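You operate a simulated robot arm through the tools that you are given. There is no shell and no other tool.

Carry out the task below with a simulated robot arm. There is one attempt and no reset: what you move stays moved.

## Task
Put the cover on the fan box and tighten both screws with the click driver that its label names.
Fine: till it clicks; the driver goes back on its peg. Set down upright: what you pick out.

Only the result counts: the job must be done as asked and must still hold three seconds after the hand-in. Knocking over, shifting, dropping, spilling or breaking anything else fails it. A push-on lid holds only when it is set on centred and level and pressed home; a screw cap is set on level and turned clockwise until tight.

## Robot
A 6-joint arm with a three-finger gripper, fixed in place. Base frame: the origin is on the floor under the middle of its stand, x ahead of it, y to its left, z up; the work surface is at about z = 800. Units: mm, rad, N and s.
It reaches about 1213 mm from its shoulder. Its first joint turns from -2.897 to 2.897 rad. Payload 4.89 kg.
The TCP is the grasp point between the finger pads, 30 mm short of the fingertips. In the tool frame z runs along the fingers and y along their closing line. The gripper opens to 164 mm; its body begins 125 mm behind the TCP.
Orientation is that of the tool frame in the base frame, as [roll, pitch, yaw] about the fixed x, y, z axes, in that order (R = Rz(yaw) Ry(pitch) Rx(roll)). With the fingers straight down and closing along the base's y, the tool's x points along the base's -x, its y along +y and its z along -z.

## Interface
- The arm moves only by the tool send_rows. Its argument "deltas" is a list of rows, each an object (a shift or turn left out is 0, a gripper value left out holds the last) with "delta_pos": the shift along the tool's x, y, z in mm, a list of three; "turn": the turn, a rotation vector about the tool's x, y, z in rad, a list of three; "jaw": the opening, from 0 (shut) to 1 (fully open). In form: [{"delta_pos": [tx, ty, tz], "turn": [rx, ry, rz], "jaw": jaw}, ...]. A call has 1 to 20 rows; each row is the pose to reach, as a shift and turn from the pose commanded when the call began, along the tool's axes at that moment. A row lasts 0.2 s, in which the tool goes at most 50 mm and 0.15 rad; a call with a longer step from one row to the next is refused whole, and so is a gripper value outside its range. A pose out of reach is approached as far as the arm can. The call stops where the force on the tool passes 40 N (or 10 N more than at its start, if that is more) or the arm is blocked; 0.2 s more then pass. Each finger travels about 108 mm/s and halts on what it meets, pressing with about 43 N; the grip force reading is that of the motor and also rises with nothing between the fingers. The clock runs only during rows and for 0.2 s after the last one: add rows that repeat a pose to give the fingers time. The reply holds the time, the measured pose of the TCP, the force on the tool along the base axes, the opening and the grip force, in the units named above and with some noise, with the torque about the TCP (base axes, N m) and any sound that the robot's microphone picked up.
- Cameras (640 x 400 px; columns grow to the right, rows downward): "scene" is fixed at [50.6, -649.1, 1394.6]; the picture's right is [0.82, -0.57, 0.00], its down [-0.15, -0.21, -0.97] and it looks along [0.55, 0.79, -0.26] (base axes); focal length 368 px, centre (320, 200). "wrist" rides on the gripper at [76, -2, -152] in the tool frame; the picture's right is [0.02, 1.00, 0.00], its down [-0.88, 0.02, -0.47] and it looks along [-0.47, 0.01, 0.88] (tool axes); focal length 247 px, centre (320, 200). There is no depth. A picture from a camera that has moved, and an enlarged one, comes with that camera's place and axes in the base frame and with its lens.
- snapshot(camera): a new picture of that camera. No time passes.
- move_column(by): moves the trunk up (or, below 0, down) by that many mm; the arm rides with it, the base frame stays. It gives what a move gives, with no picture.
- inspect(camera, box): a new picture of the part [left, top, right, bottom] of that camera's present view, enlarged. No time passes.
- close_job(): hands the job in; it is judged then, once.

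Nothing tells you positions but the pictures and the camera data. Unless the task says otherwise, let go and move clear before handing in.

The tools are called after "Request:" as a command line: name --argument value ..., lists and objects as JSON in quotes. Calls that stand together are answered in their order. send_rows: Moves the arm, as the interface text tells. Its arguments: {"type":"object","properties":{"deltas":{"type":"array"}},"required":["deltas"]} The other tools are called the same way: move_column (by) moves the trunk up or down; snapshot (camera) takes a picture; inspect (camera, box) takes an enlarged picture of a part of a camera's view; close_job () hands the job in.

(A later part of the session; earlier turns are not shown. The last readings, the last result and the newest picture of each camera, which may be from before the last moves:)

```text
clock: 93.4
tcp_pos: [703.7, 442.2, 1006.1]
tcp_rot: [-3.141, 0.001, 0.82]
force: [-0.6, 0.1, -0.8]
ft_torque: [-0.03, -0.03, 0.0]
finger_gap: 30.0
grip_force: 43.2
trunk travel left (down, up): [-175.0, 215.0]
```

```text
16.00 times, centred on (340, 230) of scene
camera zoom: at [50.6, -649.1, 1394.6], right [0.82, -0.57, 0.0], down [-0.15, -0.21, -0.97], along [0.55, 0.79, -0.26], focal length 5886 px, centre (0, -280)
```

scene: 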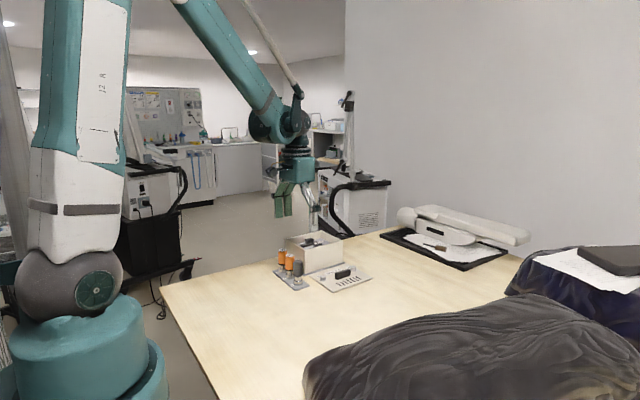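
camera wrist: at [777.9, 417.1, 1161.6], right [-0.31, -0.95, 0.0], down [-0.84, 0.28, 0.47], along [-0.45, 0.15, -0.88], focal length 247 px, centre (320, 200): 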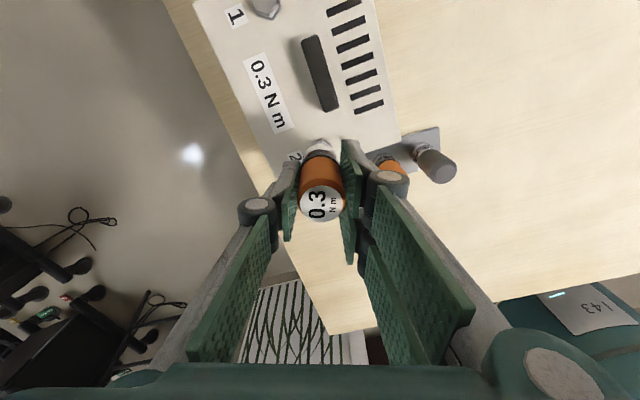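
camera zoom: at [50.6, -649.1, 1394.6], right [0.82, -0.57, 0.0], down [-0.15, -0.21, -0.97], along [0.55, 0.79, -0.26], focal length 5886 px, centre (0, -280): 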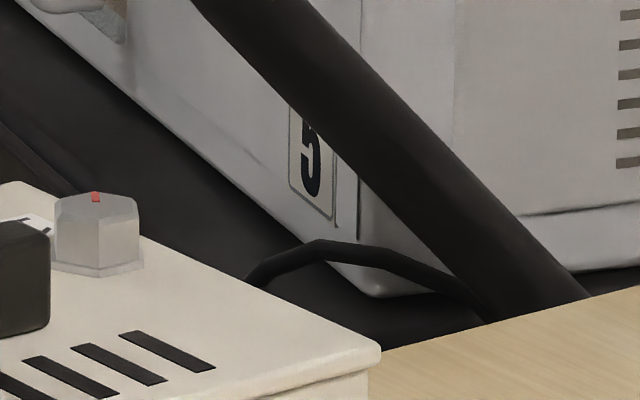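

In the second pass the red mark didn't move, so screw 2 seems to be seated and something is slipping at about 0.2–0.3 N m without a click. I'll re-engage and step finely to see how the torque behaves.

Request:
send_rows --deltas '[{"turn": [0, 0, -0.14]}, {"turn": [0, 0, -0.28]}, {"turn": [0, 0, -0.42]}, {"turn": [0, 0, -0.56]}, {"turn": [0, 0, -0.7]}, {"turn": [0, 0, -0.84]}, {"turn": [0, 0, -0.98]}, {"turn": [0, 0, -1.12]}, {"turn": [0, 0, -1.26]}, {"turn": [0, 0, -1.4]}, {"turn": [0, 0, -1.54]}, {"turn": [0, 0, -1.68]}, {"turn": [0, 0, -1.82]}, {"turn": [0, 0, -1.96]}, {"turn": [0, 0, -2.094]}, {"turn": [0, 0, -2.094]}]'

Request:
inspect --camera "wrist" --box '[240, 120, 400, 240]'

Request:
inspect --camera "scene" --box '[285, 215, 315, 242]'

```text
clock: 96.8
tcp_pos: [703.4, 441.4, 1006.9]
tcp_rot: [3.14, -0.001, 2.919]
force: [0.5, 0.7, -1.8]
ft_torque: [-0.04, -0.05, 0.0]
finger_gap: 30.0
grip_force: 43.1
trunk travel left (down, up): [-175.0, 215.0]
```

```text
3.33 times, centred on (320, 180) of wrist
camera zoom: at [629.5, 457.2, 1158.8], right [0.2, 0.98, 0.0], down [0.86, -0.18, 0.47], along [0.46, -0.1, -0.88], focal length 823 px, centre (320, 267)
```

zoom: 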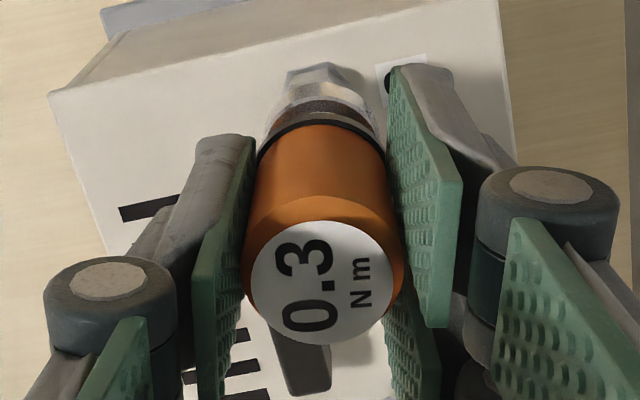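

```text
14.81 times, centred on (300, 228) of scene
camera zoom: at [50.6, -649.1, 1394.6], right [0.82, -0.57, 0.0], down [-0.15, -0.21, -0.97], along [0.55, 0.79, -0.26], focal length 5450 px, centre (616, -222)
```

zoom: 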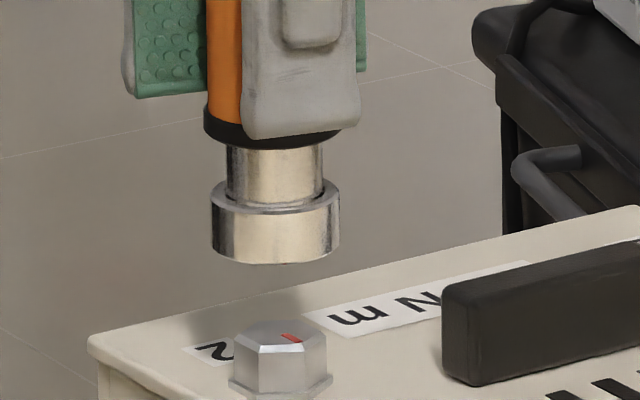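

Request:
inspect --camera "wrist" --box '[295, 125, 349, 161]'

Request:
inspect --camera "scene" --box '[285, 224, 315, 244]'

```text
11.11 times, centred on (322, 143) of wrist
camera zoom: at [629.5, 457.2, 1158.8], right [0.2, 0.98, 0.0], down [0.86, -0.18, 0.47], along [0.46, -0.1, -0.88], focal length 2744 px, centre (298, 833)
```

zoom: 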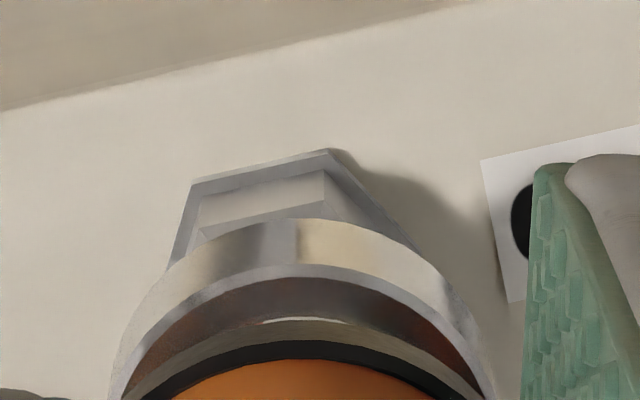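

```text
16.00 times, centred on (300, 234) of scene
camera zoom: at [50.6, -649.1, 1394.6], right [0.82, -0.57, 0.0], down [-0.15, -0.21, -0.97], along [0.55, 0.79, -0.26], focal length 5886 px, centre (640, -344)
```

zoom: 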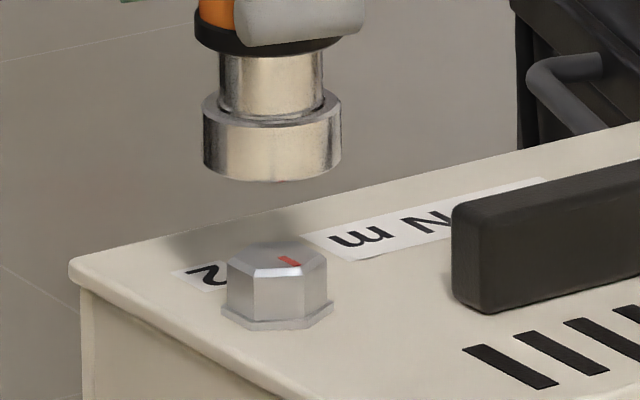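

Request:
send_rows --deltas '[{"delta_pos": [-0.88, -0.93, 6]}, {"delta_pos": [-0.88, -0.93, 14]}, {"delta_pos": [-0.88, -0.93, 14]}]'

Request:
inspect --camera "scene" --box '[285, 224, 315, 244]'

Request:
inspect --camera "wrist" --box '[295, 125, 349, 161]'

```text
clock: 97.6
tcp_pos: [704.1, 440.4, 991.8]
tcp_rot: [3.141, 0.0, 2.916]
force: [-0.8, -0.2, -2.2]
ft_torque: [0.0, 0.0, -0.02]
finger_gap: 30.0
grip_force: 42.6
trunk travel left (down, up): [-175.0, 215.0]
```

```text
16.00 times, centred on (300, 234) of scene
camera zoom: at [50.6, -649.1, 1394.6], right [0.82, -0.57, 0.0], down [-0.15, -0.21, -0.97], along [0.55, 0.79, -0.26], focal length 5886 px, centre (640, -344)
```

zoom: 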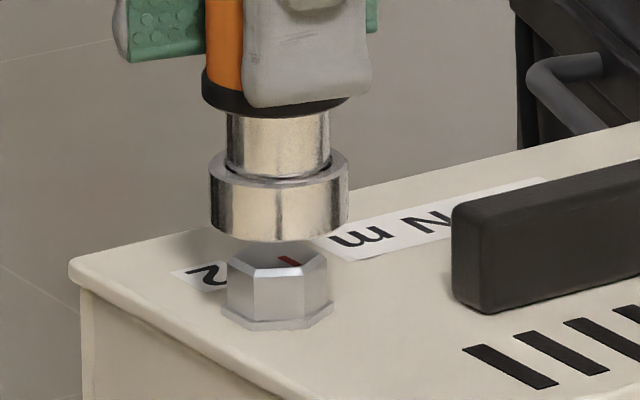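

```text
11.11 times, centred on (322, 143) of wrist
camera zoom: at [630.2, 455.6, 1144.8], right [0.2, 0.98, 0.0], down [0.86, -0.18, 0.47], along [0.46, -0.1, -0.88], focal length 2744 px, centre (298, 833)
```

zoom: 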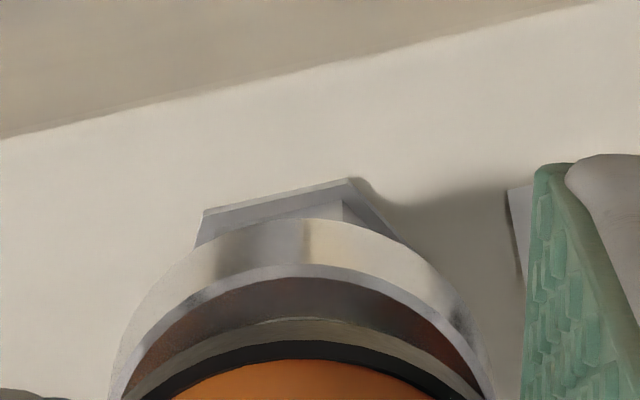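

Request:
send_rows --deltas '[{"delta_pos": [0.16, 0.27, 6]}, {"delta_pos": [0.16, 0.27, 12]}, {"delta_pos": [0.16, 0.27, 17]}, {"delta_pos": [0.16, 0.27, 19]}, {"delta_pos": [0.16, 0.27, 19]}]'

Request:
send_rows --deltas '[{"delta_pos": [0, 0, 0.5]}, {"delta_pos": [0, 0, 1.0]}, {"delta_pos": [0, 0, 1.5]}, {"delta_pos": [0, 0, 2.0]}, {"delta_pos": [0, 0, 2.0]}]'

Request:
inspect --camera "scene" --box '[285, 224, 315, 244]'

```text
clock: 98.8
tcp_pos: [703.8, 440.9, 973.0]
tcp_rot: [-3.141, 0.001, 2.916]
force: [0.2, 0.0, -1.3]
ft_torque: [0.0, -0.01, 0.02]
finger_gap: 30.0
grip_force: 42.9
trunk travel left (down, up): [-175.0, 215.0]
```

```text
clock: 100.0
tcp_pos: [704.0, 441.9, 972.6]
tcp_rot: [-3.141, 0.0, 2.917]
force: [0.9, 0.0, -0.7]
ft_torque: [0.05, -0.01, -0.01]
finger_gap: 29.8
grip_force: 42.8
trunk travel left (down, up): [-175.0, 215.0]
```

```text
16.00 times, centred on (300, 234) of scene
camera zoom: at [50.6, -649.1, 1394.6], right [0.82, -0.57, 0.0], down [-0.15, -0.21, -0.97], along [0.55, 0.79, -0.26], focal length 5886 px, centre (640, -344)
```

zoom: 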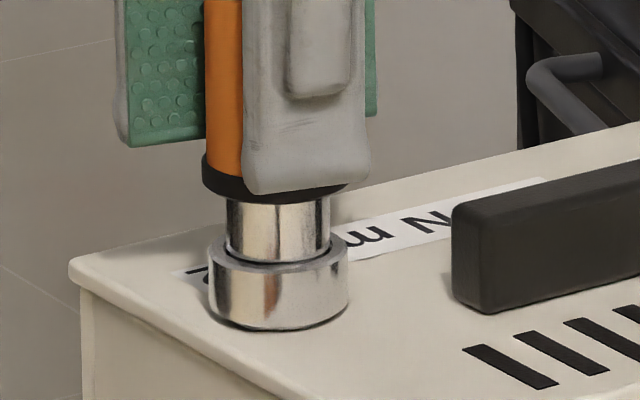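

Request:
send_rows --deltas '[{"delta_pos": [0, 0, 0.4]}, {"delta_pos": [0, 0, 0.8]}, {"delta_pos": [0, 0, 1.2]}, {"delta_pos": [0, 0, 1.6]}, {"delta_pos": [0, 0, 1.6]}]'

```text
clock: 101.2
tcp_pos: [703.6, 440.3, 970.8]
tcp_rot: [3.14, -0.001, 2.918]
force: [2.8, 2.5, 18.5]
ft_torque: [0.14, -0.19, 0.01]
finger_gap: 30.0
grip_force: 42.8
trunk travel left (down, up): [-175.0, 215.0]
```

Request:
send_rows --deltas '[{"turn": [0, 0, 0.05]}, {"turn": [0, 0, 0.1]}]'

Request:
send_rows --deltas '[{"turn": [0, 0, 0.05]}, {"turn": [0, 0, 0.1]}]'

Request:
send_rows --deltas '[{"turn": [0, 0, 0.05]}, {"turn": [0, 0, 0.1]}]'

Request:
send_rows --deltas '[{"turn": [0, 0, 0.05]}, {"turn": [0, 0, 0.1]}]'

```text
clock: 101.8
tcp_pos: [703.6, 440.8, 969.6]
tcp_rot: [-3.142, 0.0, 2.817]
force: [-1.1, -0.9, 20.2]
ft_torque: [0.0, 0.05, 0.16]
finger_gap: 29.9
grip_force: 42.8
trunk travel left (down, up): [-175.0, 215.0]
```

```text
clock: 102.4
tcp_pos: [702.8, 440.1, 970.5]
tcp_rot: [3.14, 0.0, 2.716]
force: [-0.6, -0.5, 22.2]
ft_torque: [0.01, 0.02, 0.3]
finger_gap: 30.2
grip_force: 42.5
trunk travel left (down, up): [-175.0, 215.0]
```

```text
clock: 103.0
tcp_pos: [704.2, 440.8, 969.2]
tcp_rot: [-3.141, 0.0, 2.617]
force: [1.0, -0.7, 21.9]
ft_torque: [0.06, 0.0, 0.2]
finger_gap: 29.8
grip_force: 43.1
trunk travel left (down, up): [-175.0, 215.0]
```

```text
clock: 103.6
tcp_pos: [704.1, 440.8, 969.8]
tcp_rot: [-3.141, -0.002, 2.516]
force: [-1.6, -0.2, 20.5]
ft_torque: [0.06, 0.06, 0.18]
finger_gap: 30.0
grip_force: 43.1
trunk travel left (down, up): [-175.0, 215.0]
```

Request:
send_rows --deltas '[{"turn": [0, 0, 0.03]}]'

Request:
send_rows --deltas '[{"turn": [0, 0, 0.03]}]'

Request:
send_rows --deltas '[{"turn": [0, 0, 0.03]}]'

Request:
send_rows --deltas '[{"turn": [0, 0, 0.03]}]'

Request:
send_rows --deltas '[{"turn": [0, 0, 0.03]}]'

Request:
send_rows --deltas '[{"turn": [0, 0, 0.03]}]'

Request:
send_rows --deltas '[{"turn": [0, 0, 0.0]}]'

Request:
send_rows --deltas '[{"turn": [0, 0, 0.0]}]'

```text
clock: 104.0
tcp_pos: [703.8, 439.6, 969.4]
tcp_rot: [3.141, 0.0, 2.484]
force: [-1.8, 1.0, 20.6]
ft_torque: [0.04, 0.11, 0.23]
finger_gap: 30.0
grip_force: 42.8
trunk travel left (down, up): [-175.0, 215.0]
```

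```text
clock: 104.4
tcp_pos: [704.9, 441.2, 971.0]
tcp_rot: [3.141, 0.001, 2.456]
force: [-2.2, 2.0, 18.9]
ft_torque: [0.09, 0.05, 0.21]
finger_gap: 30.1
grip_force: 43.3
trunk travel left (down, up): [-175.0, 215.0]
```

```text
clock: 104.8
tcp_pos: [703.5, 440.9, 970.1]
tcp_rot: [3.14, 0.0, 2.427]
force: [0.0, 0.9, 18.9]
ft_torque: [0.07, 0.0, 0.35]
finger_gap: 29.7
grip_force: 43.3
trunk travel left (down, up): [-175.0, 215.0]
```

```text
clock: 105.2
tcp_pos: [703.4, 441.4, 970.4]
tcp_rot: [-3.14, -0.001, 2.398]
force: [0.4, 0.5, 20.1]
ft_torque: [-0.02, -0.03, 0.17]
finger_gap: 30.1
grip_force: 43.4
trunk travel left (down, up): [-175.0, 215.0]
```

```text
clock: 105.6
tcp_pos: [703.7, 441.1, 970.1]
tcp_rot: [3.141, 0.0, 2.368]
force: [0.5, -0.3, 17.0]
ft_torque: [0.04, -0.03, 0.22]
finger_gap: 29.9
grip_force: 43.1
trunk travel left (down, up): [-175.0, 215.0]
```

```text
clock: 106.0
tcp_pos: [704.2, 440.5, 970.3]
tcp_rot: [-3.141, 0.0, 2.335]
force: [-0.7, 1.0, 13.3]
ft_torque: [-0.01, -0.07, 0.23]
finger_gap: 30.1
grip_force: 42.9
trunk travel left (down, up): [-175.0, 215.0]
```

```text
clock: 106.4
tcp_pos: [704.2, 441.0, 969.8]
tcp_rot: [-3.14, 0.002, 2.337]
force: [-0.2, -0.8, 10.4]
ft_torque: [-0.02, -0.02, 0.15]
finger_gap: 30.1
grip_force: 43.1
trunk travel left (down, up): [-175.0, 215.0]
```

```text
clock: 106.8
tcp_pos: [703.5, 441.1, 970.9]
tcp_rot: [-3.141, -0.002, 2.337]
force: [-0.3, -0.2, 9.2]
ft_torque: [-0.02, -0.01, 0.18]
finger_gap: 29.8
grip_force: 42.3
trunk travel left (down, up): [-175.0, 215.0]
```

Request:
inspect --camera "wrist" --box '[270, 150, 370, 240]'

Request:
inspect --camera "scene" --box '[280, 205, 325, 245]'

```text
4.44 times, centred on (320, 195) of wrist
camera zoom: at [650.5, 494.7, 1122.7], right [0.71, 0.71, 0.0], down [0.62, -0.62, 0.47], along [0.34, -0.33, -0.88], focal length 1098 px, centre (320, 222)
```

zoom: 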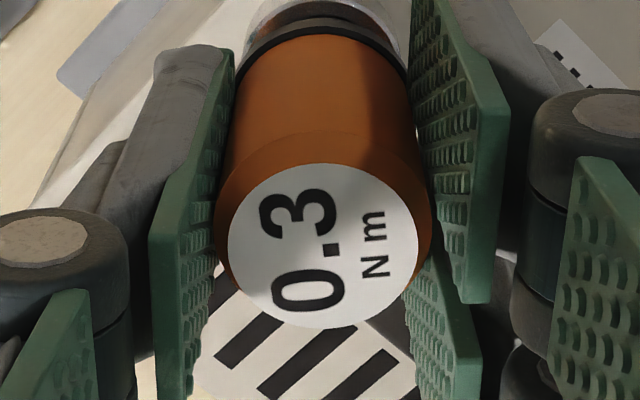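

```text
10.00 times, centred on (302, 225) of scene
camera zoom: at [50.6, -649.1, 1394.6], right [0.82, -0.57, 0.0], down [-0.15, -0.21, -0.97], along [0.55, 0.79, -0.26], focal length 3679 px, centre (495, -50)
```

zoom: 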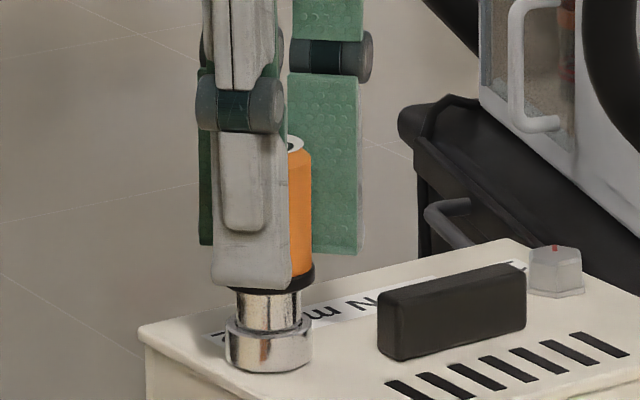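

Request:
send_rows --deltas '[{"delta_pos": [0, 0, 0.6], "turn": [0, 0, 0.1]}, {"delta_pos": [0, 0, 0.6], "turn": [0, 0, 0.2]}, {"delta_pos": [0, 0, 0.6], "turn": [0, 0, 0.3]}, {"delta_pos": [0, 0, 0.6], "turn": [0, 0, 0.4]}]'

Request:
inspect --camera "wrist" --box '[270, 150, 370, 240]'

```text
clock: 107.8
tcp_pos: [703.8, 440.4, 970.9]
tcp_rot: [-3.14, 0.001, 1.937]
force: [0.2, 0.9, 19.5]
ft_torque: [0.03, -0.07, 0.2]
finger_gap: 29.8
grip_force: 43.7
trunk travel left (down, up): [-175.0, 215.0]
```

```text
4.44 times, centred on (320, 195) of wrist
camera zoom: at [675.6, 511.4, 1122.6], right [0.93, 0.38, 0.0], down [0.33, -0.82, 0.47], along [0.18, -0.44, -0.88], focal length 1098 px, centre (320, 222)
```

zoom: 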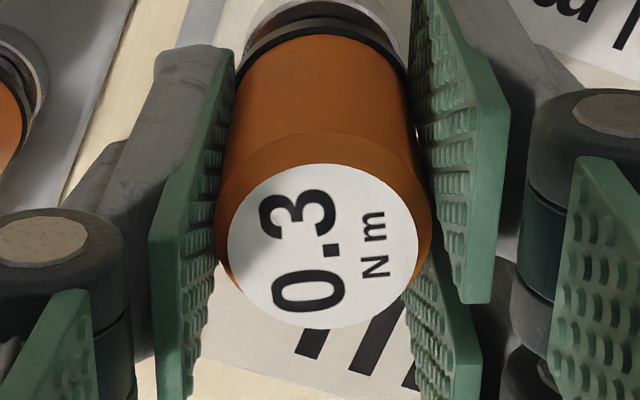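

Request:
send_rows --deltas '[{"delta_pos": [0, 0, -3]}, {"delta_pos": [0, 0, -10]}, {"delta_pos": [0, 0, -20]}, {"delta_pos": [0, 0, -30]}, {"delta_pos": [0, 0, -36]}, {"delta_pos": [0, 0, -36]}]'

Request:
inspect --camera "scene" --box '[285, 224, 315, 244]'

Request:
inspect --camera "scene" --box '[285, 210, 315, 230]'

```text
clock: 109.2
tcp_pos: [703.6, 440.9, 1004.8]
tcp_rot: [-3.141, 0.0, 1.936]
force: [0.2, 0.3, -1.6]
ft_torque: [0.02, -0.04, 0.05]
finger_gap: 29.9
grip_force: 43.2
trunk travel left (down, up): [-175.0, 215.0]
```

```text
16.00 times, centred on (300, 234) of scene
camera zoom: at [50.6, -649.1, 1394.6], right [0.82, -0.57, 0.0], down [-0.15, -0.21, -0.97], along [0.55, 0.79, -0.26], focal length 5886 px, centre (640, -344)
```

zoom: 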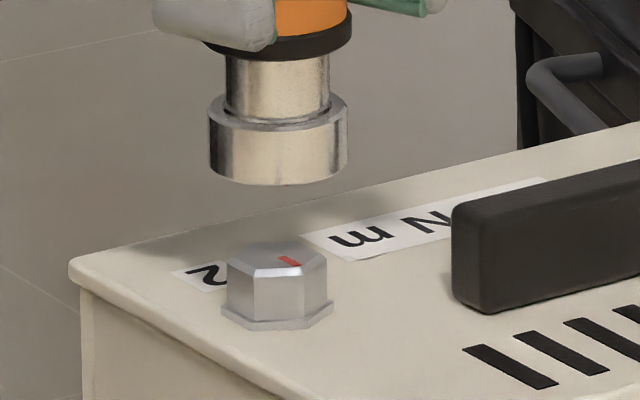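

```text
16.00 times, centred on (300, 220) of scene
camera zoom: at [50.6, -649.1, 1394.6], right [0.82, -0.57, 0.0], down [-0.15, -0.21, -0.97], along [0.55, 0.79, -0.26], focal length 5886 px, centre (640, -120)
```

zoom: 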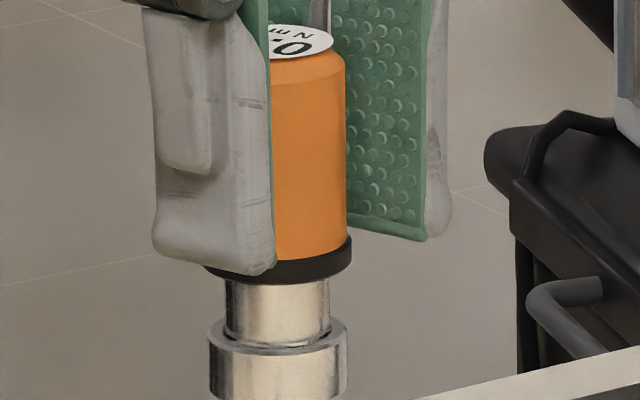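

Screw 2 is at its seat and isn't turning any further, and the socket slides over the heads freely. I'll move on to screw 1, rewinding as I go, and watch its torque ramp closely from the start.

Request:
send_rows --deltas '[{"delta_pos": [0, 0, -10]}, {"delta_pos": [0, 0, -10], "turn": [0, 0, -0.14]}, {"delta_pos": [0, 0, -10], "turn": [0, 0, -0.28]}, {"delta_pos": [0, 0, -10], "turn": [0, 0, -0.42]}, {"delta_pos": [0, 0, -10], "turn": [0, 0, -0.56]}, {"delta_pos": [0, 0, -10], "turn": [0, 0, -0.7]}, {"delta_pos": [0, 0, -10], "turn": [0, 0, -0.84]}, {"delta_pos": [0, 0, -10], "turn": [0, 0, -0.98]}, {"delta_pos": [0, 0, -10], "turn": [0, 0, -1.12]}, {"delta_pos": [0, 0, -10], "turn": [0, 0, -1.26]}, {"delta_pos": [0, 0, -10], "turn": [0, 0, -1.4]}, {"delta_pos": [0, 0, -10], "turn": [0, 0, -1.54]}, {"delta_pos": [0, 0, -10], "turn": [0, 0, -1.68]}, {"delta_pos": [0, 0, -10], "turn": [0, 0, -1.82]}, {"delta_pos": [0, 0, -10], "turn": [0, 0, -1.96]}, {"delta_pos": [0, 0, -10], "turn": [0, 0, -2.1]}, {"delta_pos": [0, 0, -10], "turn": [0, 0, -2.24]}, {"delta_pos": [0, 0, -10], "turn": [0, 0, -2.38]}, {"delta_pos": [0, 0, -10], "turn": [0, 0, -2.52]}, {"delta_pos": [0, 0, -10], "turn": [0, 0, -2.66]}]'

Request:
send_rows --deltas '[{"turn": [0, 0, -0.14]}, {"turn": [0, 0, -0.28]}, {"turn": [0, 0, -0.42]}, {"turn": [0, 0, -0.56]}, {"turn": [0, 0, -0.7]}, {"turn": [0, 0, -0.84]}, {"turn": [0, 0, -0.98]}, {"turn": [0, 0, -1.12]}, {"turn": [0, 0, -1.26]}, {"turn": [0, 0, -1.347]}, {"turn": [0, 0, -1.347]}]'

```text
clock: 113.4
tcp_pos: [705.1, 441.1, 1015.2]
tcp_rot: [3.142, 0.0, -1.685]
force: [0.6, -0.4, -1.5]
ft_torque: [-0.01, -0.02, -0.02]
finger_gap: 29.7
grip_force: 43.4
trunk travel left (down, up): [-175.0, 215.0]
```

```text
clock: 115.8
tcp_pos: [704.6, 440.5, 1014.7]
tcp_rot: [3.141, 0.0, -0.339]
force: [0.3, 0.1, -1.3]
ft_torque: [0.05, 0.01, 0.0]
finger_gap: 29.8
grip_force: 43.1
trunk travel left (down, up): [-175.0, 215.0]
```

Request:
send_rows --deltas '[{"delta_pos": [20, -7.3, 0]}, {"delta_pos": [45, -16.4, 0]}, {"delta_pos": [75, -27.3, 0]}, {"delta_pos": [105, -38.2, 0]}, {"delta_pos": [125, -45.5, 0]}, {"delta_pos": [125, -45.5, 0]}]'

Request:
inspect --camera "scene" --box '[315, 210, 345, 238]'

Request:
inspect --camera "wrist" --box '[295, 125, 349, 161]'

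Request:
snapshot --camera "wrist"

```text
clock: 117.2
tcp_pos: [838.3, 443.0, 1015.1]
tcp_rot: [-3.141, 0.001, -0.338]
force: [0.3, -0.7, -1.1]
ft_torque: [0.0, 0.04, -0.01]
finger_gap: 29.9
grip_force: 42.7
trunk travel left (down, up): [-175.0, 215.0]
```

```text
14.29 times, centred on (330, 224) of scene
camera zoom: at [50.6, -649.1, 1394.6], right [0.82, -0.57, 0.0], down [-0.15, -0.21, -0.97], along [0.55, 0.79, -0.26], focal length 5255 px, centre (177, -143)
```

zoom: 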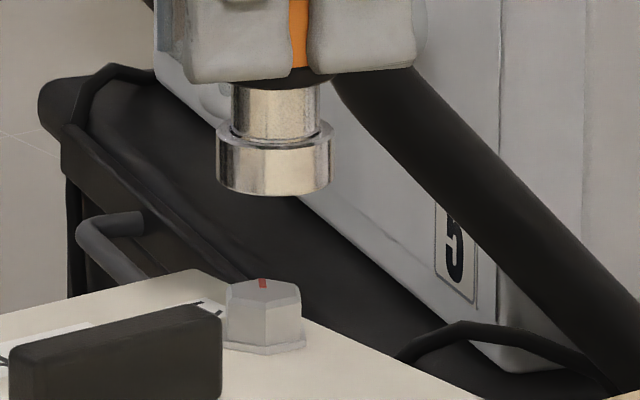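

```text
11.11 times, centred on (322, 143) of wrist
camera zoom: at [911.6, 418.0, 1167.9], right [-0.31, -0.95, 0.0], down [-0.84, 0.28, 0.47], along [-0.45, 0.15, -0.88], focal length 2744 px, centre (298, 833)
```

zoom: 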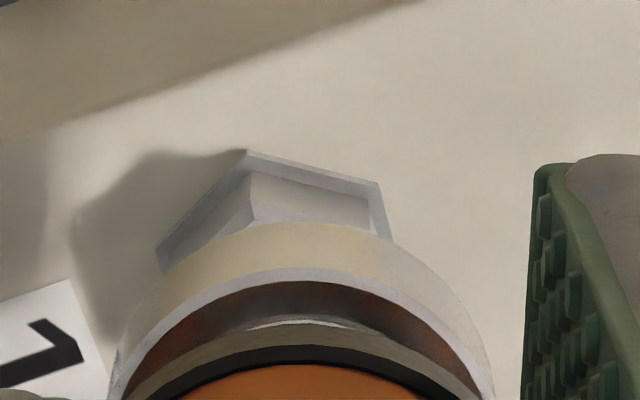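

```text
taken
camera wrist: at [911.6, 418.0, 1167.9], right [-0.31, -0.95, 0.0], down [-0.84, 0.28, 0.47], along [-0.45, 0.15, -0.88], focal length 247 px, centre (320, 200)
```

wrist: 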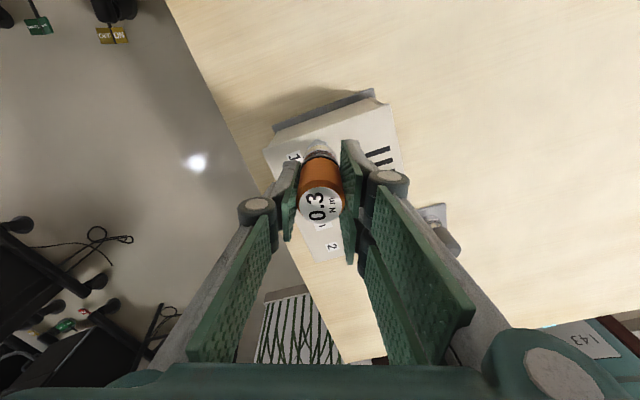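

Request:
inspect --camera "scene" --box '[280, 215, 360, 265]'

Request:
inspect --camera "scene" --box '[336, 236, 351, 246]'

Request:
inspect --camera "scene" --box '[305, 244, 320, 254]'

Request:
inspect --camera "scene" --box '[283, 232, 298, 242]'

```text
8.00 times, centred on (320, 240) of scene
camera zoom: at [50.6, -649.1, 1394.6], right [0.82, -0.57, 0.0], down [-0.15, -0.21, -0.97], along [0.55, 0.79, -0.26], focal length 2943 px, centre (320, -120)
```

zoom: 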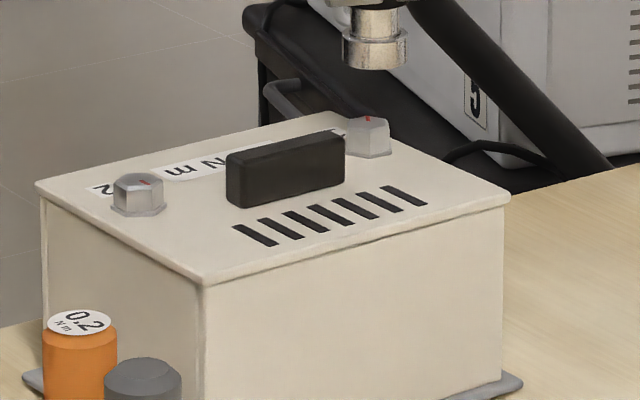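

```text
16.00 times, centred on (344, 241) of scene
camera zoom: at [50.6, -649.1, 1394.6], right [0.82, -0.57, 0.0], down [-0.15, -0.21, -0.97], along [0.55, 0.79, -0.26], focal length 5886 px, centre (-56, -456)
```

zoom: 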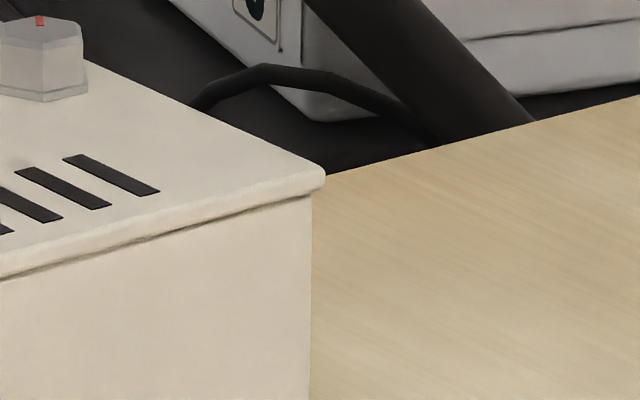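

```text
16.00 times, centred on (312, 249) of scene
camera zoom: at [50.6, -649.1, 1394.6], right [0.82, -0.57, 0.0], down [-0.15, -0.21, -0.97], along [0.55, 0.79, -0.26], focal length 5886 px, centre (440, -584)
```

zoom: 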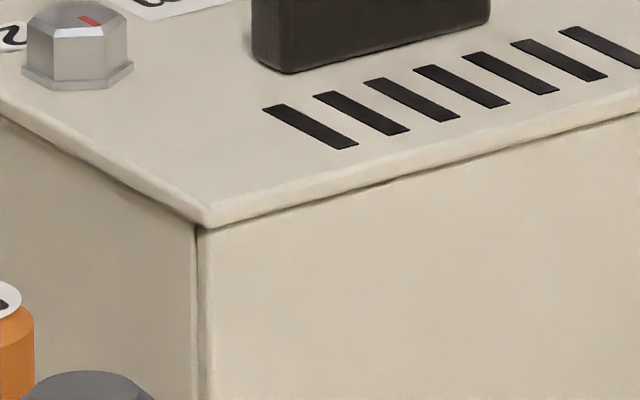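

```text
16.00 times, centred on (290, 237) of scene
camera zoom: at [50.6, -649.1, 1394.6], right [0.82, -0.57, 0.0], down [-0.15, -0.21, -0.97], along [0.55, 0.79, -0.26], focal length 5886 px, centre (792, -392)
```

zoom: 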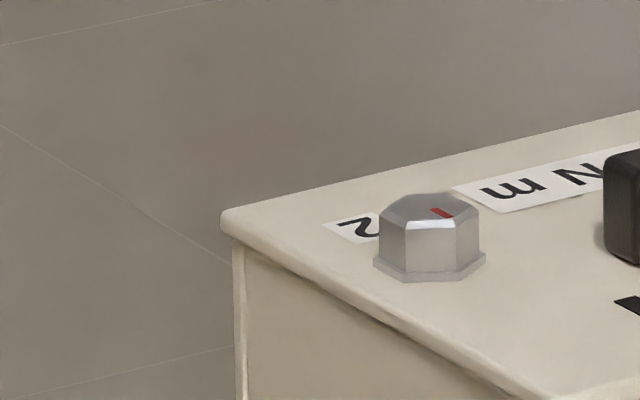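

Request:
send_rows --deltas '[{"delta_pos": [-2.77, -1.25, 8]}, {"delta_pos": [-2.77, -1.25, 16]}, {"delta_pos": [-2.77, -1.25, 24]}, {"delta_pos": [-2.77, -1.25, 24]}]'

Request:
inspect --camera "scene" --box '[315, 215, 345, 243]'

Request:
inspect --camera "wrist" --box '[295, 125, 349, 161]'

```text
clock: 118.2
tcp_pos: [835.1, 444.0, 991.2]
tcp_rot: [3.14, 0.0, -0.339]
force: [-0.6, 0.3, -1.2]
ft_torque: [-0.02, -0.01, -0.03]
finger_gap: 30.0
grip_force: 42.7
trunk travel left (down, up): [-175.0, 215.0]
```

```text
14.29 times, centred on (330, 229) of scene
camera zoom: at [50.6, -649.1, 1394.6], right [0.82, -0.57, 0.0], down [-0.15, -0.21, -0.97], along [0.55, 0.79, -0.26], focal length 5255 px, centre (177, -214)
```

zoom: 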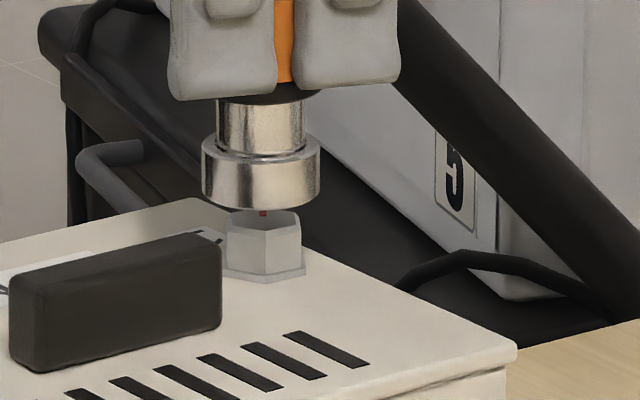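

```text
11.11 times, centred on (322, 143) of wrist
camera zoom: at [908.8, 420.6, 1143.7], right [-0.31, -0.95, 0.0], down [-0.84, 0.28, 0.47], along [-0.45, 0.15, -0.88], focal length 2744 px, centre (298, 833)
```

zoom: 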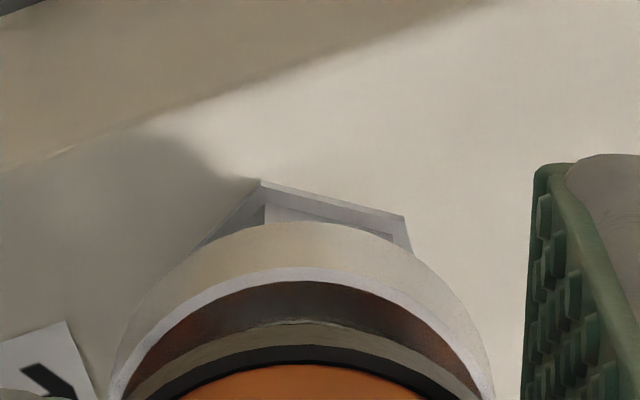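

Request:
send_rows --deltas '[{"delta_pos": [0.65, 0.04, 6]}, {"delta_pos": [0.65, 0.04, 12]}, {"delta_pos": [0.65, 0.04, 17]}, {"delta_pos": [0.65, 0.04, 17]}]'

Request:
inspect --camera "scene" --box '[315, 215, 345, 243]'

Request:
send_rows --deltas '[{"delta_pos": [0, 0, 0.5]}, {"delta_pos": [0, 0, 1.0]}, {"delta_pos": [0, 0, 1.5]}, {"delta_pos": [0, 0, 1.5]}]'

```text
clock: 119.2
tcp_pos: [836.1, 443.5, 973.9]
tcp_rot: [-3.141, 0.0, -0.341]
force: [0.1, -0.5, -1.8]
ft_torque: [0.0, -0.03, 0.04]
finger_gap: 29.9
grip_force: 42.2
trunk travel left (down, up): [-175.0, 215.0]
```

```text
14.29 times, centred on (330, 229) of scene
camera zoom: at [50.6, -649.1, 1394.6], right [0.82, -0.57, 0.0], down [-0.15, -0.21, -0.97], along [0.55, 0.79, -0.26], focal length 5255 px, centre (177, -214)
```

zoom: 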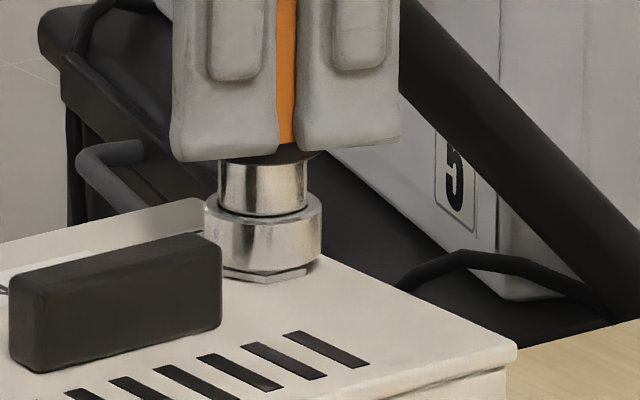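

```text
clock: 120.2
tcp_pos: [834.7, 444.4, 973.0]
tcp_rot: [-3.141, 0.0, -0.341]
force: [0.3, 0.8, -0.4]
ft_torque: [0.0, -0.03, 0.0]
finger_gap: 30.0
grip_force: 43.2
trunk travel left (down, up): [-175.0, 215.0]
```

Request:
send_rows --deltas '[{"delta_pos": [0, 0, 0.5]}, {"delta_pos": [0, 0, 1.0]}, {"delta_pos": [0, 0, 1.5]}, {"delta_pos": [0, 0, 1.5]}]'

Request:
send_rows --deltas '[{"delta_pos": [0, 0, 0.4]}, {"delta_pos": [0, 0, 0.8]}, {"delta_pos": [0, 0, 0.8]}]'

Request:
inspect --camera "scene" --box '[315, 215, 345, 243]'

```text
clock: 121.2
tcp_pos: [835.6, 443.7, 970.8]
tcp_rot: [-3.14, 0.002, -0.339]
force: [0.5, 0.0, -0.5]
ft_torque: [0.01, 0.0, -0.01]
finger_gap: 30.0
grip_force: 43.5
trunk travel left (down, up): [-175.0, 215.0]
```

```text
clock: 122.0
tcp_pos: [835.9, 444.4, 969.5]
tcp_rot: [-3.14, 0.0, -0.341]
force: [0.4, -0.6, -1.2]
ft_torque: [-0.02, 0.01, -0.01]
finger_gap: 29.8
grip_force: 43.6
trunk travel left (down, up): [-175.0, 215.0]
```

```text
14.29 times, centred on (330, 229) of scene
camera zoom: at [50.6, -649.1, 1394.6], right [0.82, -0.57, 0.0], down [-0.15, -0.21, -0.97], along [0.55, 0.79, -0.26], focal length 5255 px, centre (177, -214)
```

zoom: 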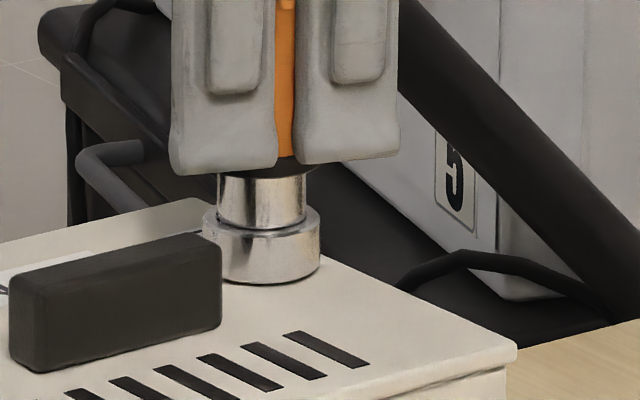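

Request:
send_rows --deltas '[{"delta_pos": [0.67, 0.08, 0.4]}, {"delta_pos": [0.67, 0.08, 0.8]}, {"delta_pos": [0.67, 0.08, 1.2]}, {"delta_pos": [0.67, 0.08, 1.2]}]'

Request:
inspect --camera "scene" --box '[315, 215, 345, 243]'

```text
clock: 123.0
tcp_pos: [835.8, 443.0, 970.4]
tcp_rot: [-3.141, -0.002, -0.341]
force: [1.8, 1.5, 15.0]
ft_torque: [0.1, -0.03, -0.01]
finger_gap: 29.9
grip_force: 42.4
trunk travel left (down, up): [-175.0, 215.0]
```

```text
14.29 times, centred on (330, 229) of scene
camera zoom: at [50.6, -649.1, 1394.6], right [0.82, -0.57, 0.0], down [-0.15, -0.21, -0.97], along [0.55, 0.79, -0.26], focal length 5255 px, centre (177, -214)
```

zoom: 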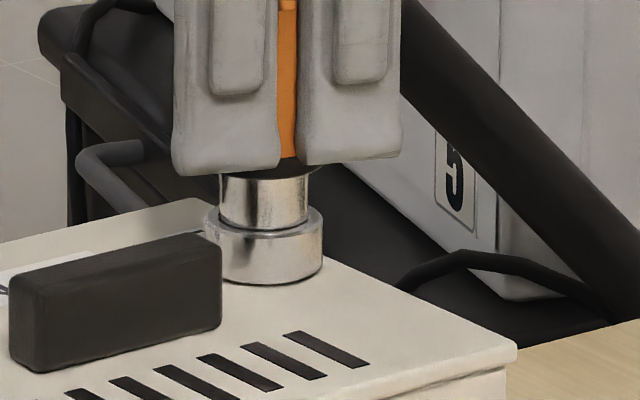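

Request:
send_rows --deltas '[{"turn": [0, 0, 0.1]}, {"turn": [0, 0, 0.2]}, {"turn": [0, 0, 0.3]}, {"turn": [0, 0, 0.4]}]'

Request:
send_rows --deltas '[{"turn": [0, 0, 0.1]}, {"turn": [0, 0, 0.2]}, {"turn": [0, 0, 0.3]}, {"turn": [0, 0, 0.4]}]'

Request:
send_rows --deltas '[{"turn": [0, 0, 0.1]}, {"turn": [0, 0, 0.2]}, {"turn": [0, 0, 0.3]}, {"turn": [0, 0, 0.4]}]'

Request:
send_rows --deltas '[{"turn": [0, 0, 0.1]}, {"turn": [0, 0, 0.2]}, {"turn": [0, 0, 0.3]}, {"turn": [0, 0, 0.4]}]'

```text
clock: 124.0
tcp_pos: [836.2, 444.0, 970.1]
tcp_rot: [-3.141, 0.001, -0.739]
force: [-0.8, 1.2, 16.5]
ft_torque: [0.09, 0.07, -0.01]
finger_gap: 30.1
grip_force: 42.7
trunk travel left (down, up): [-175.0, 215.0]
```

```text
clock: 125.0
tcp_pos: [835.4, 442.5, 969.8]
tcp_rot: [-3.14, 0.0, -1.141]
force: [-0.6, 1.3, 19.2]
ft_torque: [0.09, 0.1, 0.02]
finger_gap: 29.9
grip_force: 42.8
trunk travel left (down, up): [-175.0, 215.0]
```

```text
clock: 126.0
tcp_pos: [835.1, 443.7, 968.8]
tcp_rot: [3.141, -0.001, -1.541]
force: [-3.3, 1.4, 18.6]
ft_torque: [0.09, 0.2, 0.01]
finger_gap: 30.0
grip_force: 43.1
trunk travel left (down, up): [-175.0, 215.0]
```

```text
clock: 127.0
tcp_pos: [834.9, 442.9, 968.5]
tcp_rot: [-3.14, 0.0, -1.941]
force: [-2.1, 0.9, 19.6]
ft_torque: [0.09, 0.14, -0.01]
finger_gap: 30.0
grip_force: 43.1
trunk travel left (down, up): [-175.0, 215.0]
```

Request:
send_rows --deltas '[{"turn": [0, 0, 0.1]}, {"turn": [0, 0, 0.2]}, {"turn": [0, 0, 0.3]}]'

Request:
send_rows --deltas '[{"turn": [0, 0, 0.1]}, {"turn": [0, 0, 0.2]}]'

Request:
send_rows --deltas '[{"turn": [0, 0, 0.1]}, {"turn": [0, 0, 0.2]}]'

```text
clock: 127.8
tcp_pos: [835.6, 442.8, 970.3]
tcp_rot: [-3.141, 0.0, -2.241]
force: [-2.9, -1.1, 16.7]
ft_torque: [0.04, 0.12, 0.01]
finger_gap: 30.0
grip_force: 42.9
trunk travel left (down, up): [-175.0, 215.0]
```

```text
clock: 128.4
tcp_pos: [836.1, 442.9, 968.7]
tcp_rot: [3.141, 0.0, -2.441]
force: [-4.9, -1.1, 14.0]
ft_torque: [-0.03, 0.23, 0.0]
finger_gap: 29.9
grip_force: 42.8
trunk travel left (down, up): [-175.0, 215.0]
```

```text
clock: 129.0
tcp_pos: [837.1, 443.6, 970.9]
tcp_rot: [3.141, 0.0, -2.642]
force: [-3.9, -2.3, 10.2]
ft_torque: [-0.06, 0.17, 0.01]
finger_gap: 29.8
grip_force: 43.5
trunk travel left (down, up): [-175.0, 215.0]
```

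Request:
send_rows --deltas '[{"delta_pos": [0, 0, 0.3], "turn": [0, 0, 0.06]}, {"delta_pos": [0, 0, 0.3], "turn": [0, 0, 0.12]}]'

Request:
send_rows --deltas '[{"turn": [0, 0, 0.06]}, {"turn": [0, 0, 0.12]}]'

Request:
send_rows --deltas '[{"turn": [0, 0, 0.06]}, {"turn": [0, 0, 0.12]}]'

Request:
send_rows --deltas '[{"turn": [0, 0, 0.06]}, {"turn": [0, 0, 0.12]}]'

```text
clock: 129.6
tcp_pos: [836.8, 443.7, 969.8]
tcp_rot: [3.141, 0.0, -2.763]
force: [-1.7, 0.9, 17.3]
ft_torque: [0.1, 0.07, -0.02]
finger_gap: 29.7
grip_force: 42.9
trunk travel left (down, up): [-175.0, 215.0]
```

```text
clock: 130.2
tcp_pos: [838.0, 443.6, 969.7]
tcp_rot: [3.14, 0.001, -2.88]
force: [-1.2, 3.5, 17.4]
ft_torque: [0.11, 0.02, 0.0]
finger_gap: 29.8
grip_force: 43.5
trunk travel left (down, up): [-175.0, 215.0]
```

```text
clock: 130.8
tcp_pos: [835.1, 443.1, 969.7]
tcp_rot: [3.14, -0.001, -3.002]
force: [0.7, 1.1, 17.4]
ft_torque: [0.12, -0.08, 0.21]
finger_gap: 29.9
grip_force: 43.4
trunk travel left (down, up): [-175.0, 215.0]
```

```text
clock: 131.4
tcp_pos: [836.3, 444.0, 970.4]
tcp_rot: [-3.141, -0.001, -3.121]
force: [-2.9, -1.0, 15.6]
ft_torque: [0.01, 0.1, 0.17]
finger_gap: 30.0
grip_force: 42.6
trunk travel left (down, up): [-175.0, 215.0]
```

Request:
send_rows --deltas '[{"turn": [0, 0, 0.03]}, {"turn": [0, 0, 0.06]}, {"turn": [0, 0, 0.09]}]'

Request:
send_rows --deltas '[{"turn": [0, 0, 0.14]}, {"turn": [0, 0, 0.28]}, {"turn": [0, 0, 0.42]}]'

```text
clock: 132.2
tcp_pos: [835.3, 443.8, 969.8]
tcp_rot: [-3.141, 0.004, 3.071]
force: [0.8, -0.1, 17.9]
ft_torque: [0.07, -0.08, 0.24]
finger_gap: 29.9
grip_force: 42.8
trunk travel left (down, up): [-175.0, 215.0]
```

```text
clock: 133.0
tcp_pos: [834.8, 443.4, 969.0]
tcp_rot: [-3.141, -0.002, 2.652]
force: [-0.5, 0.8, 17.4]
ft_torque: [0.02, 0.01, 0.25]
finger_gap: 30.0
grip_force: 43.1
trunk travel left (down, up): [-175.0, 215.0]
```

Request:
send_rows --deltas '[{"delta_pos": [0, 0, -3]}, {"delta_pos": [0, 0, -10]}, {"delta_pos": [0, 0, -20]}, {"delta_pos": [0, 0, -30]}, {"delta_pos": [0, 0, -40]}, {"delta_pos": [0, 0, -40]}]'

Request:
inspect --camera "scene" --box '[315, 215, 345, 243]'

Request:
inspect --camera "wrist" --box '[240, 100, 400, 240]'

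Request:
snapshot --camera "wrist"

```text
clock: 134.4
tcp_pos: [836.2, 442.7, 1008.8]
tcp_rot: [-3.141, -0.001, 2.653]
force: [0.0, 0.2, -1.1]
ft_torque: [0.06, -0.02, 0.0]
finger_gap: 29.6
grip_force: 42.8
trunk travel left (down, up): [-175.0, 215.0]
```

```text
14.29 times, centred on (330, 229) of scene
camera zoom: at [50.6, -649.1, 1394.6], right [0.82, -0.57, 0.0], down [-0.15, -0.21, -0.97], along [0.55, 0.79, -0.26], focal length 5255 px, centre (177, -214)
```

zoom: 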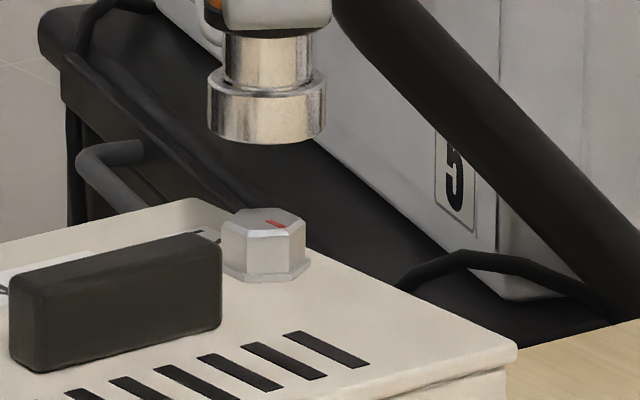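

```text
2.86 times, centred on (320, 170) of wrist
camera zoom: at [768.5, 477.8, 1161.5], right [0.45, 0.89, 0.0], down [0.79, -0.4, 0.47], along [0.42, -0.21, -0.88], focal length 706 px, centre (320, 286)
```

zoom: 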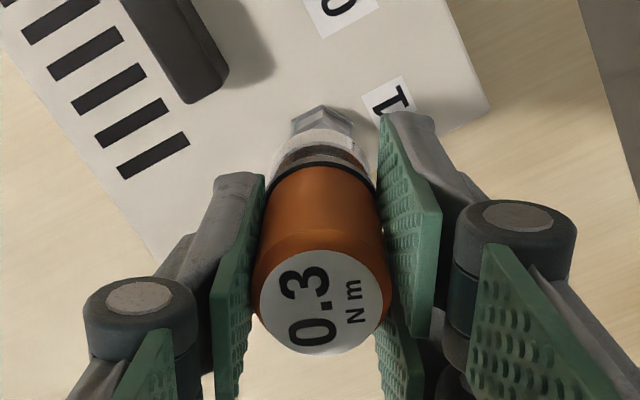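

```text
taken
camera wrist: at [768.5, 477.8, 1161.5], right [0.45, 0.89, 0.0], down [0.79, -0.4, 0.47], along [0.42, -0.21, -0.88], focal length 247 px, centre (320, 200)
```

wrist: 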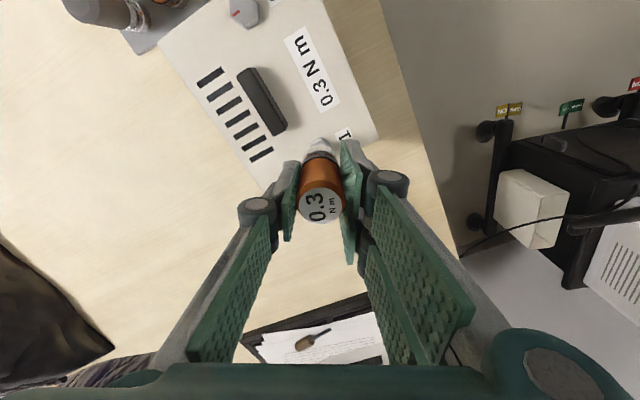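

Screw 1 also stopped at its seat, with the same final mark direction. I'll re-engage and sample the torque in very fine steps to find out what is slipping.

Request:
send_rows --deltas '[{"delta_pos": [0, 0, 10]}, {"delta_pos": [0, 0, 20]}, {"delta_pos": [0, 0, 30]}, {"delta_pos": [0, 0, 37]}, {"delta_pos": [0, 0, 38.5]}, {"delta_pos": [0, 0, 39.5]}, {"delta_pos": [0, 0, 40]}, {"delta_pos": [0, 0, 40]}]'

Request:
send_rows --deltas '[{"turn": [0, 0, 0.03]}]'

Request:
send_rows --deltas '[{"turn": [0, 0, 0.03]}]'

Request:
send_rows --deltas '[{"turn": [0, 0, 0.03]}]'

Request:
send_rows --deltas '[{"turn": [0, 0, 0.03]}]'

Request:
send_rows --deltas '[{"turn": [0, 0, 0.03]}]'

Request:
send_rows --deltas '[{"turn": [0, 0, 0.03]}]'

Request:
send_rows --deltas '[{"turn": [0, 0, 0.03]}]'

Request:
send_rows --deltas '[{"turn": [0, 0, 0.03]}]'

Request:
send_rows --deltas '[{"turn": [0, 0, 0.03]}]'

Request:
send_rows --deltas '[{"turn": [0, 0, 0.03]}]'

```text
clock: 136.2
tcp_pos: [836.6, 442.5, 968.6]
tcp_rot: [3.142, 0.0, 2.653]
force: [2.7, 2.7, 9.9]
ft_torque: [0.11, -0.17, -0.01]
finger_gap: 29.9
grip_force: 42.7
trunk travel left (down, up): [-175.0, 215.0]
```

```text
clock: 136.6
tcp_pos: [835.8, 443.2, 968.9]
tcp_rot: [3.141, -0.001, 2.622]
force: [1.7, 1.5, 12.4]
ft_torque: [0.08, -0.09, 0.05]
finger_gap: 29.9
grip_force: 42.8
trunk travel left (down, up): [-175.0, 215.0]
```

```text
clock: 137.0
tcp_pos: [836.3, 444.3, 969.4]
tcp_rot: [3.14, 0.001, 2.594]
force: [-0.8, 0.7, 11.5]
ft_torque: [0.01, 0.04, 0.09]
finger_gap: 29.9
grip_force: 42.8
trunk travel left (down, up): [-175.0, 215.0]
```

```text
clock: 137.4
tcp_pos: [835.3, 444.2, 970.0]
tcp_rot: [-3.14, 0.0, 2.563]
force: [-0.1, -1.3, 11.9]
ft_torque: [-0.02, -0.01, 0.12]
finger_gap: 30.1
grip_force: 43.2
trunk travel left (down, up): [-175.0, 215.0]
```

```text
clock: 137.8
tcp_pos: [835.2, 443.2, 969.9]
tcp_rot: [-3.139, 0.002, 2.533]
force: [0.5, 0.2, 9.7]
ft_torque: [0.02, -0.03, 0.17]
finger_gap: 29.7
grip_force: 43.5
trunk travel left (down, up): [-175.0, 215.0]
```

```text
clock: 138.2
tcp_pos: [835.8, 443.3, 969.7]
tcp_rot: [-3.141, 0.001, 2.503]
force: [-0.4, 0.0, 11.0]
ft_torque: [0.04, 0.01, 0.2]
finger_gap: 29.8
grip_force: 42.8
trunk travel left (down, up): [-175.0, 215.0]
```

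```text
clock: 138.6
tcp_pos: [835.6, 443.0, 969.3]
tcp_rot: [-3.141, 0.0, 2.473]
force: [1.3, 2.1, 12.8]
ft_torque: [0.1, -0.04, 0.25]
finger_gap: 29.9
grip_force: 43.0
trunk travel left (down, up): [-175.0, 215.0]
```

```text
clock: 139.0
tcp_pos: [835.8, 443.2, 969.1]
tcp_rot: [3.14, 0.001, 2.442]
force: [-0.9, 1.0, 9.1]
ft_torque: [0.01, 0.06, 0.32]
finger_gap: 29.9
grip_force: 43.1
trunk travel left (down, up): [-175.0, 215.0]
```

```text
clock: 139.4
tcp_pos: [834.8, 443.4, 968.8]
tcp_rot: [3.141, -0.001, 2.413]
force: [-1.8, -2.7, 8.0]
ft_torque: [-0.08, 0.06, 0.16]
finger_gap: 30.3
grip_force: 42.8
trunk travel left (down, up): [-175.0, 215.0]
```

```text
clock: 139.8
tcp_pos: [836.3, 442.8, 969.4]
tcp_rot: [-3.141, 0.0, 2.382]
force: [0.3, -0.4, 7.7]
ft_torque: [-0.09, -0.01, 0.21]
finger_gap: 30.1
grip_force: 43.0
trunk travel left (down, up): [-175.0, 215.0]
```

```text
clock: 140.2
tcp_pos: [837.4, 443.1, 968.7]
tcp_rot: [-3.141, 0.001, 2.353]
force: [-0.4, 0.9, 7.0]
ft_torque: [0.02, -0.01, 0.22]
finger_gap: 30.2
grip_force: 42.2
trunk travel left (down, up): [-175.0, 215.0]
```

Now the torque shows a clean ramp, 0.05 → 0.32, then a drop to 0.16. That is the clutch letting go at its 0.3 setting, so the driver does cam over. I'll go through the next one even more slowly to try to hear the click.

Request:
send_rows --deltas '[{"turn": [0, 0, 0.01]}, {"turn": [0, 0, 0.02]}]'

Request:
send_rows --deltas '[{"turn": [0, 0, 0.01]}, {"turn": [0, 0, 0.02]}]'

Request:
send_rows --deltas '[{"turn": [0, 0, 0.01]}, {"turn": [0, 0, 0.02]}]'

Request:
send_rows --deltas '[{"turn": [0, 0, 0.01]}, {"turn": [0, 0, 0.02]}]'

Request:
send_rows --deltas '[{"turn": [0, 0, 0.01]}, {"turn": [0, 0, 0.02]}]'

Request:
send_rows --deltas '[{"turn": [0, 0, 0.01]}, {"turn": [0, 0, 0.02]}]'

```text
clock: 140.8
tcp_pos: [836.7, 443.9, 969.6]
tcp_rot: [3.141, 0.0, 2.334]
force: [0.3, 2.0, 7.8]
ft_torque: [0.1, -0.01, 0.23]
finger_gap: 30.1
grip_force: 42.6
trunk travel left (down, up): [-175.0, 215.0]
```

```text
clock: 141.4
tcp_pos: [837.1, 444.2, 969.7]
tcp_rot: [3.141, 0.001, 2.313]
force: [1.4, 1.8, 9.1]
ft_torque: [0.07, -0.09, 0.28]
finger_gap: 30.2
grip_force: 43.3
trunk travel left (down, up): [-175.0, 215.0]
```

```text
clock: 142.0
tcp_pos: [837.0, 443.0, 969.0]
tcp_rot: [-3.141, 0.001, 2.292]
force: [-1.0, -0.2, 7.9]
ft_torque: [-0.02, -0.01, 0.26]
finger_gap: 30.0
grip_force: 43.1
trunk travel left (down, up): [-175.0, 215.0]
```

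```text
clock: 142.6
tcp_pos: [837.0, 443.5, 968.3]
tcp_rot: [-3.14, -0.001, 2.272]
force: [-0.2, -0.6, 8.1]
ft_torque: [-0.05, 0.06, 0.12]
finger_gap: 29.8
grip_force: 42.7
trunk travel left (down, up): [-175.0, 215.0]
```

```text
clock: 143.2
tcp_pos: [835.7, 443.7, 969.0]
tcp_rot: [-3.141, -0.001, 2.25]
force: [2.2, 2.4, 10.3]
ft_torque: [0.01, -0.12, 0.13]
finger_gap: 30.2
grip_force: 42.6
trunk travel left (down, up): [-175.0, 215.0]
```

```text
clock: 143.8
tcp_pos: [836.0, 443.9, 968.7]
tcp_rot: [3.142, 0.0, 2.234]
force: [1.0, -0.2, 8.0]
ft_torque: [-0.02, -0.08, 0.17]
finger_gap: 29.9
grip_force: 42.7
trunk travel left (down, up): [-175.0, 215.0]
```

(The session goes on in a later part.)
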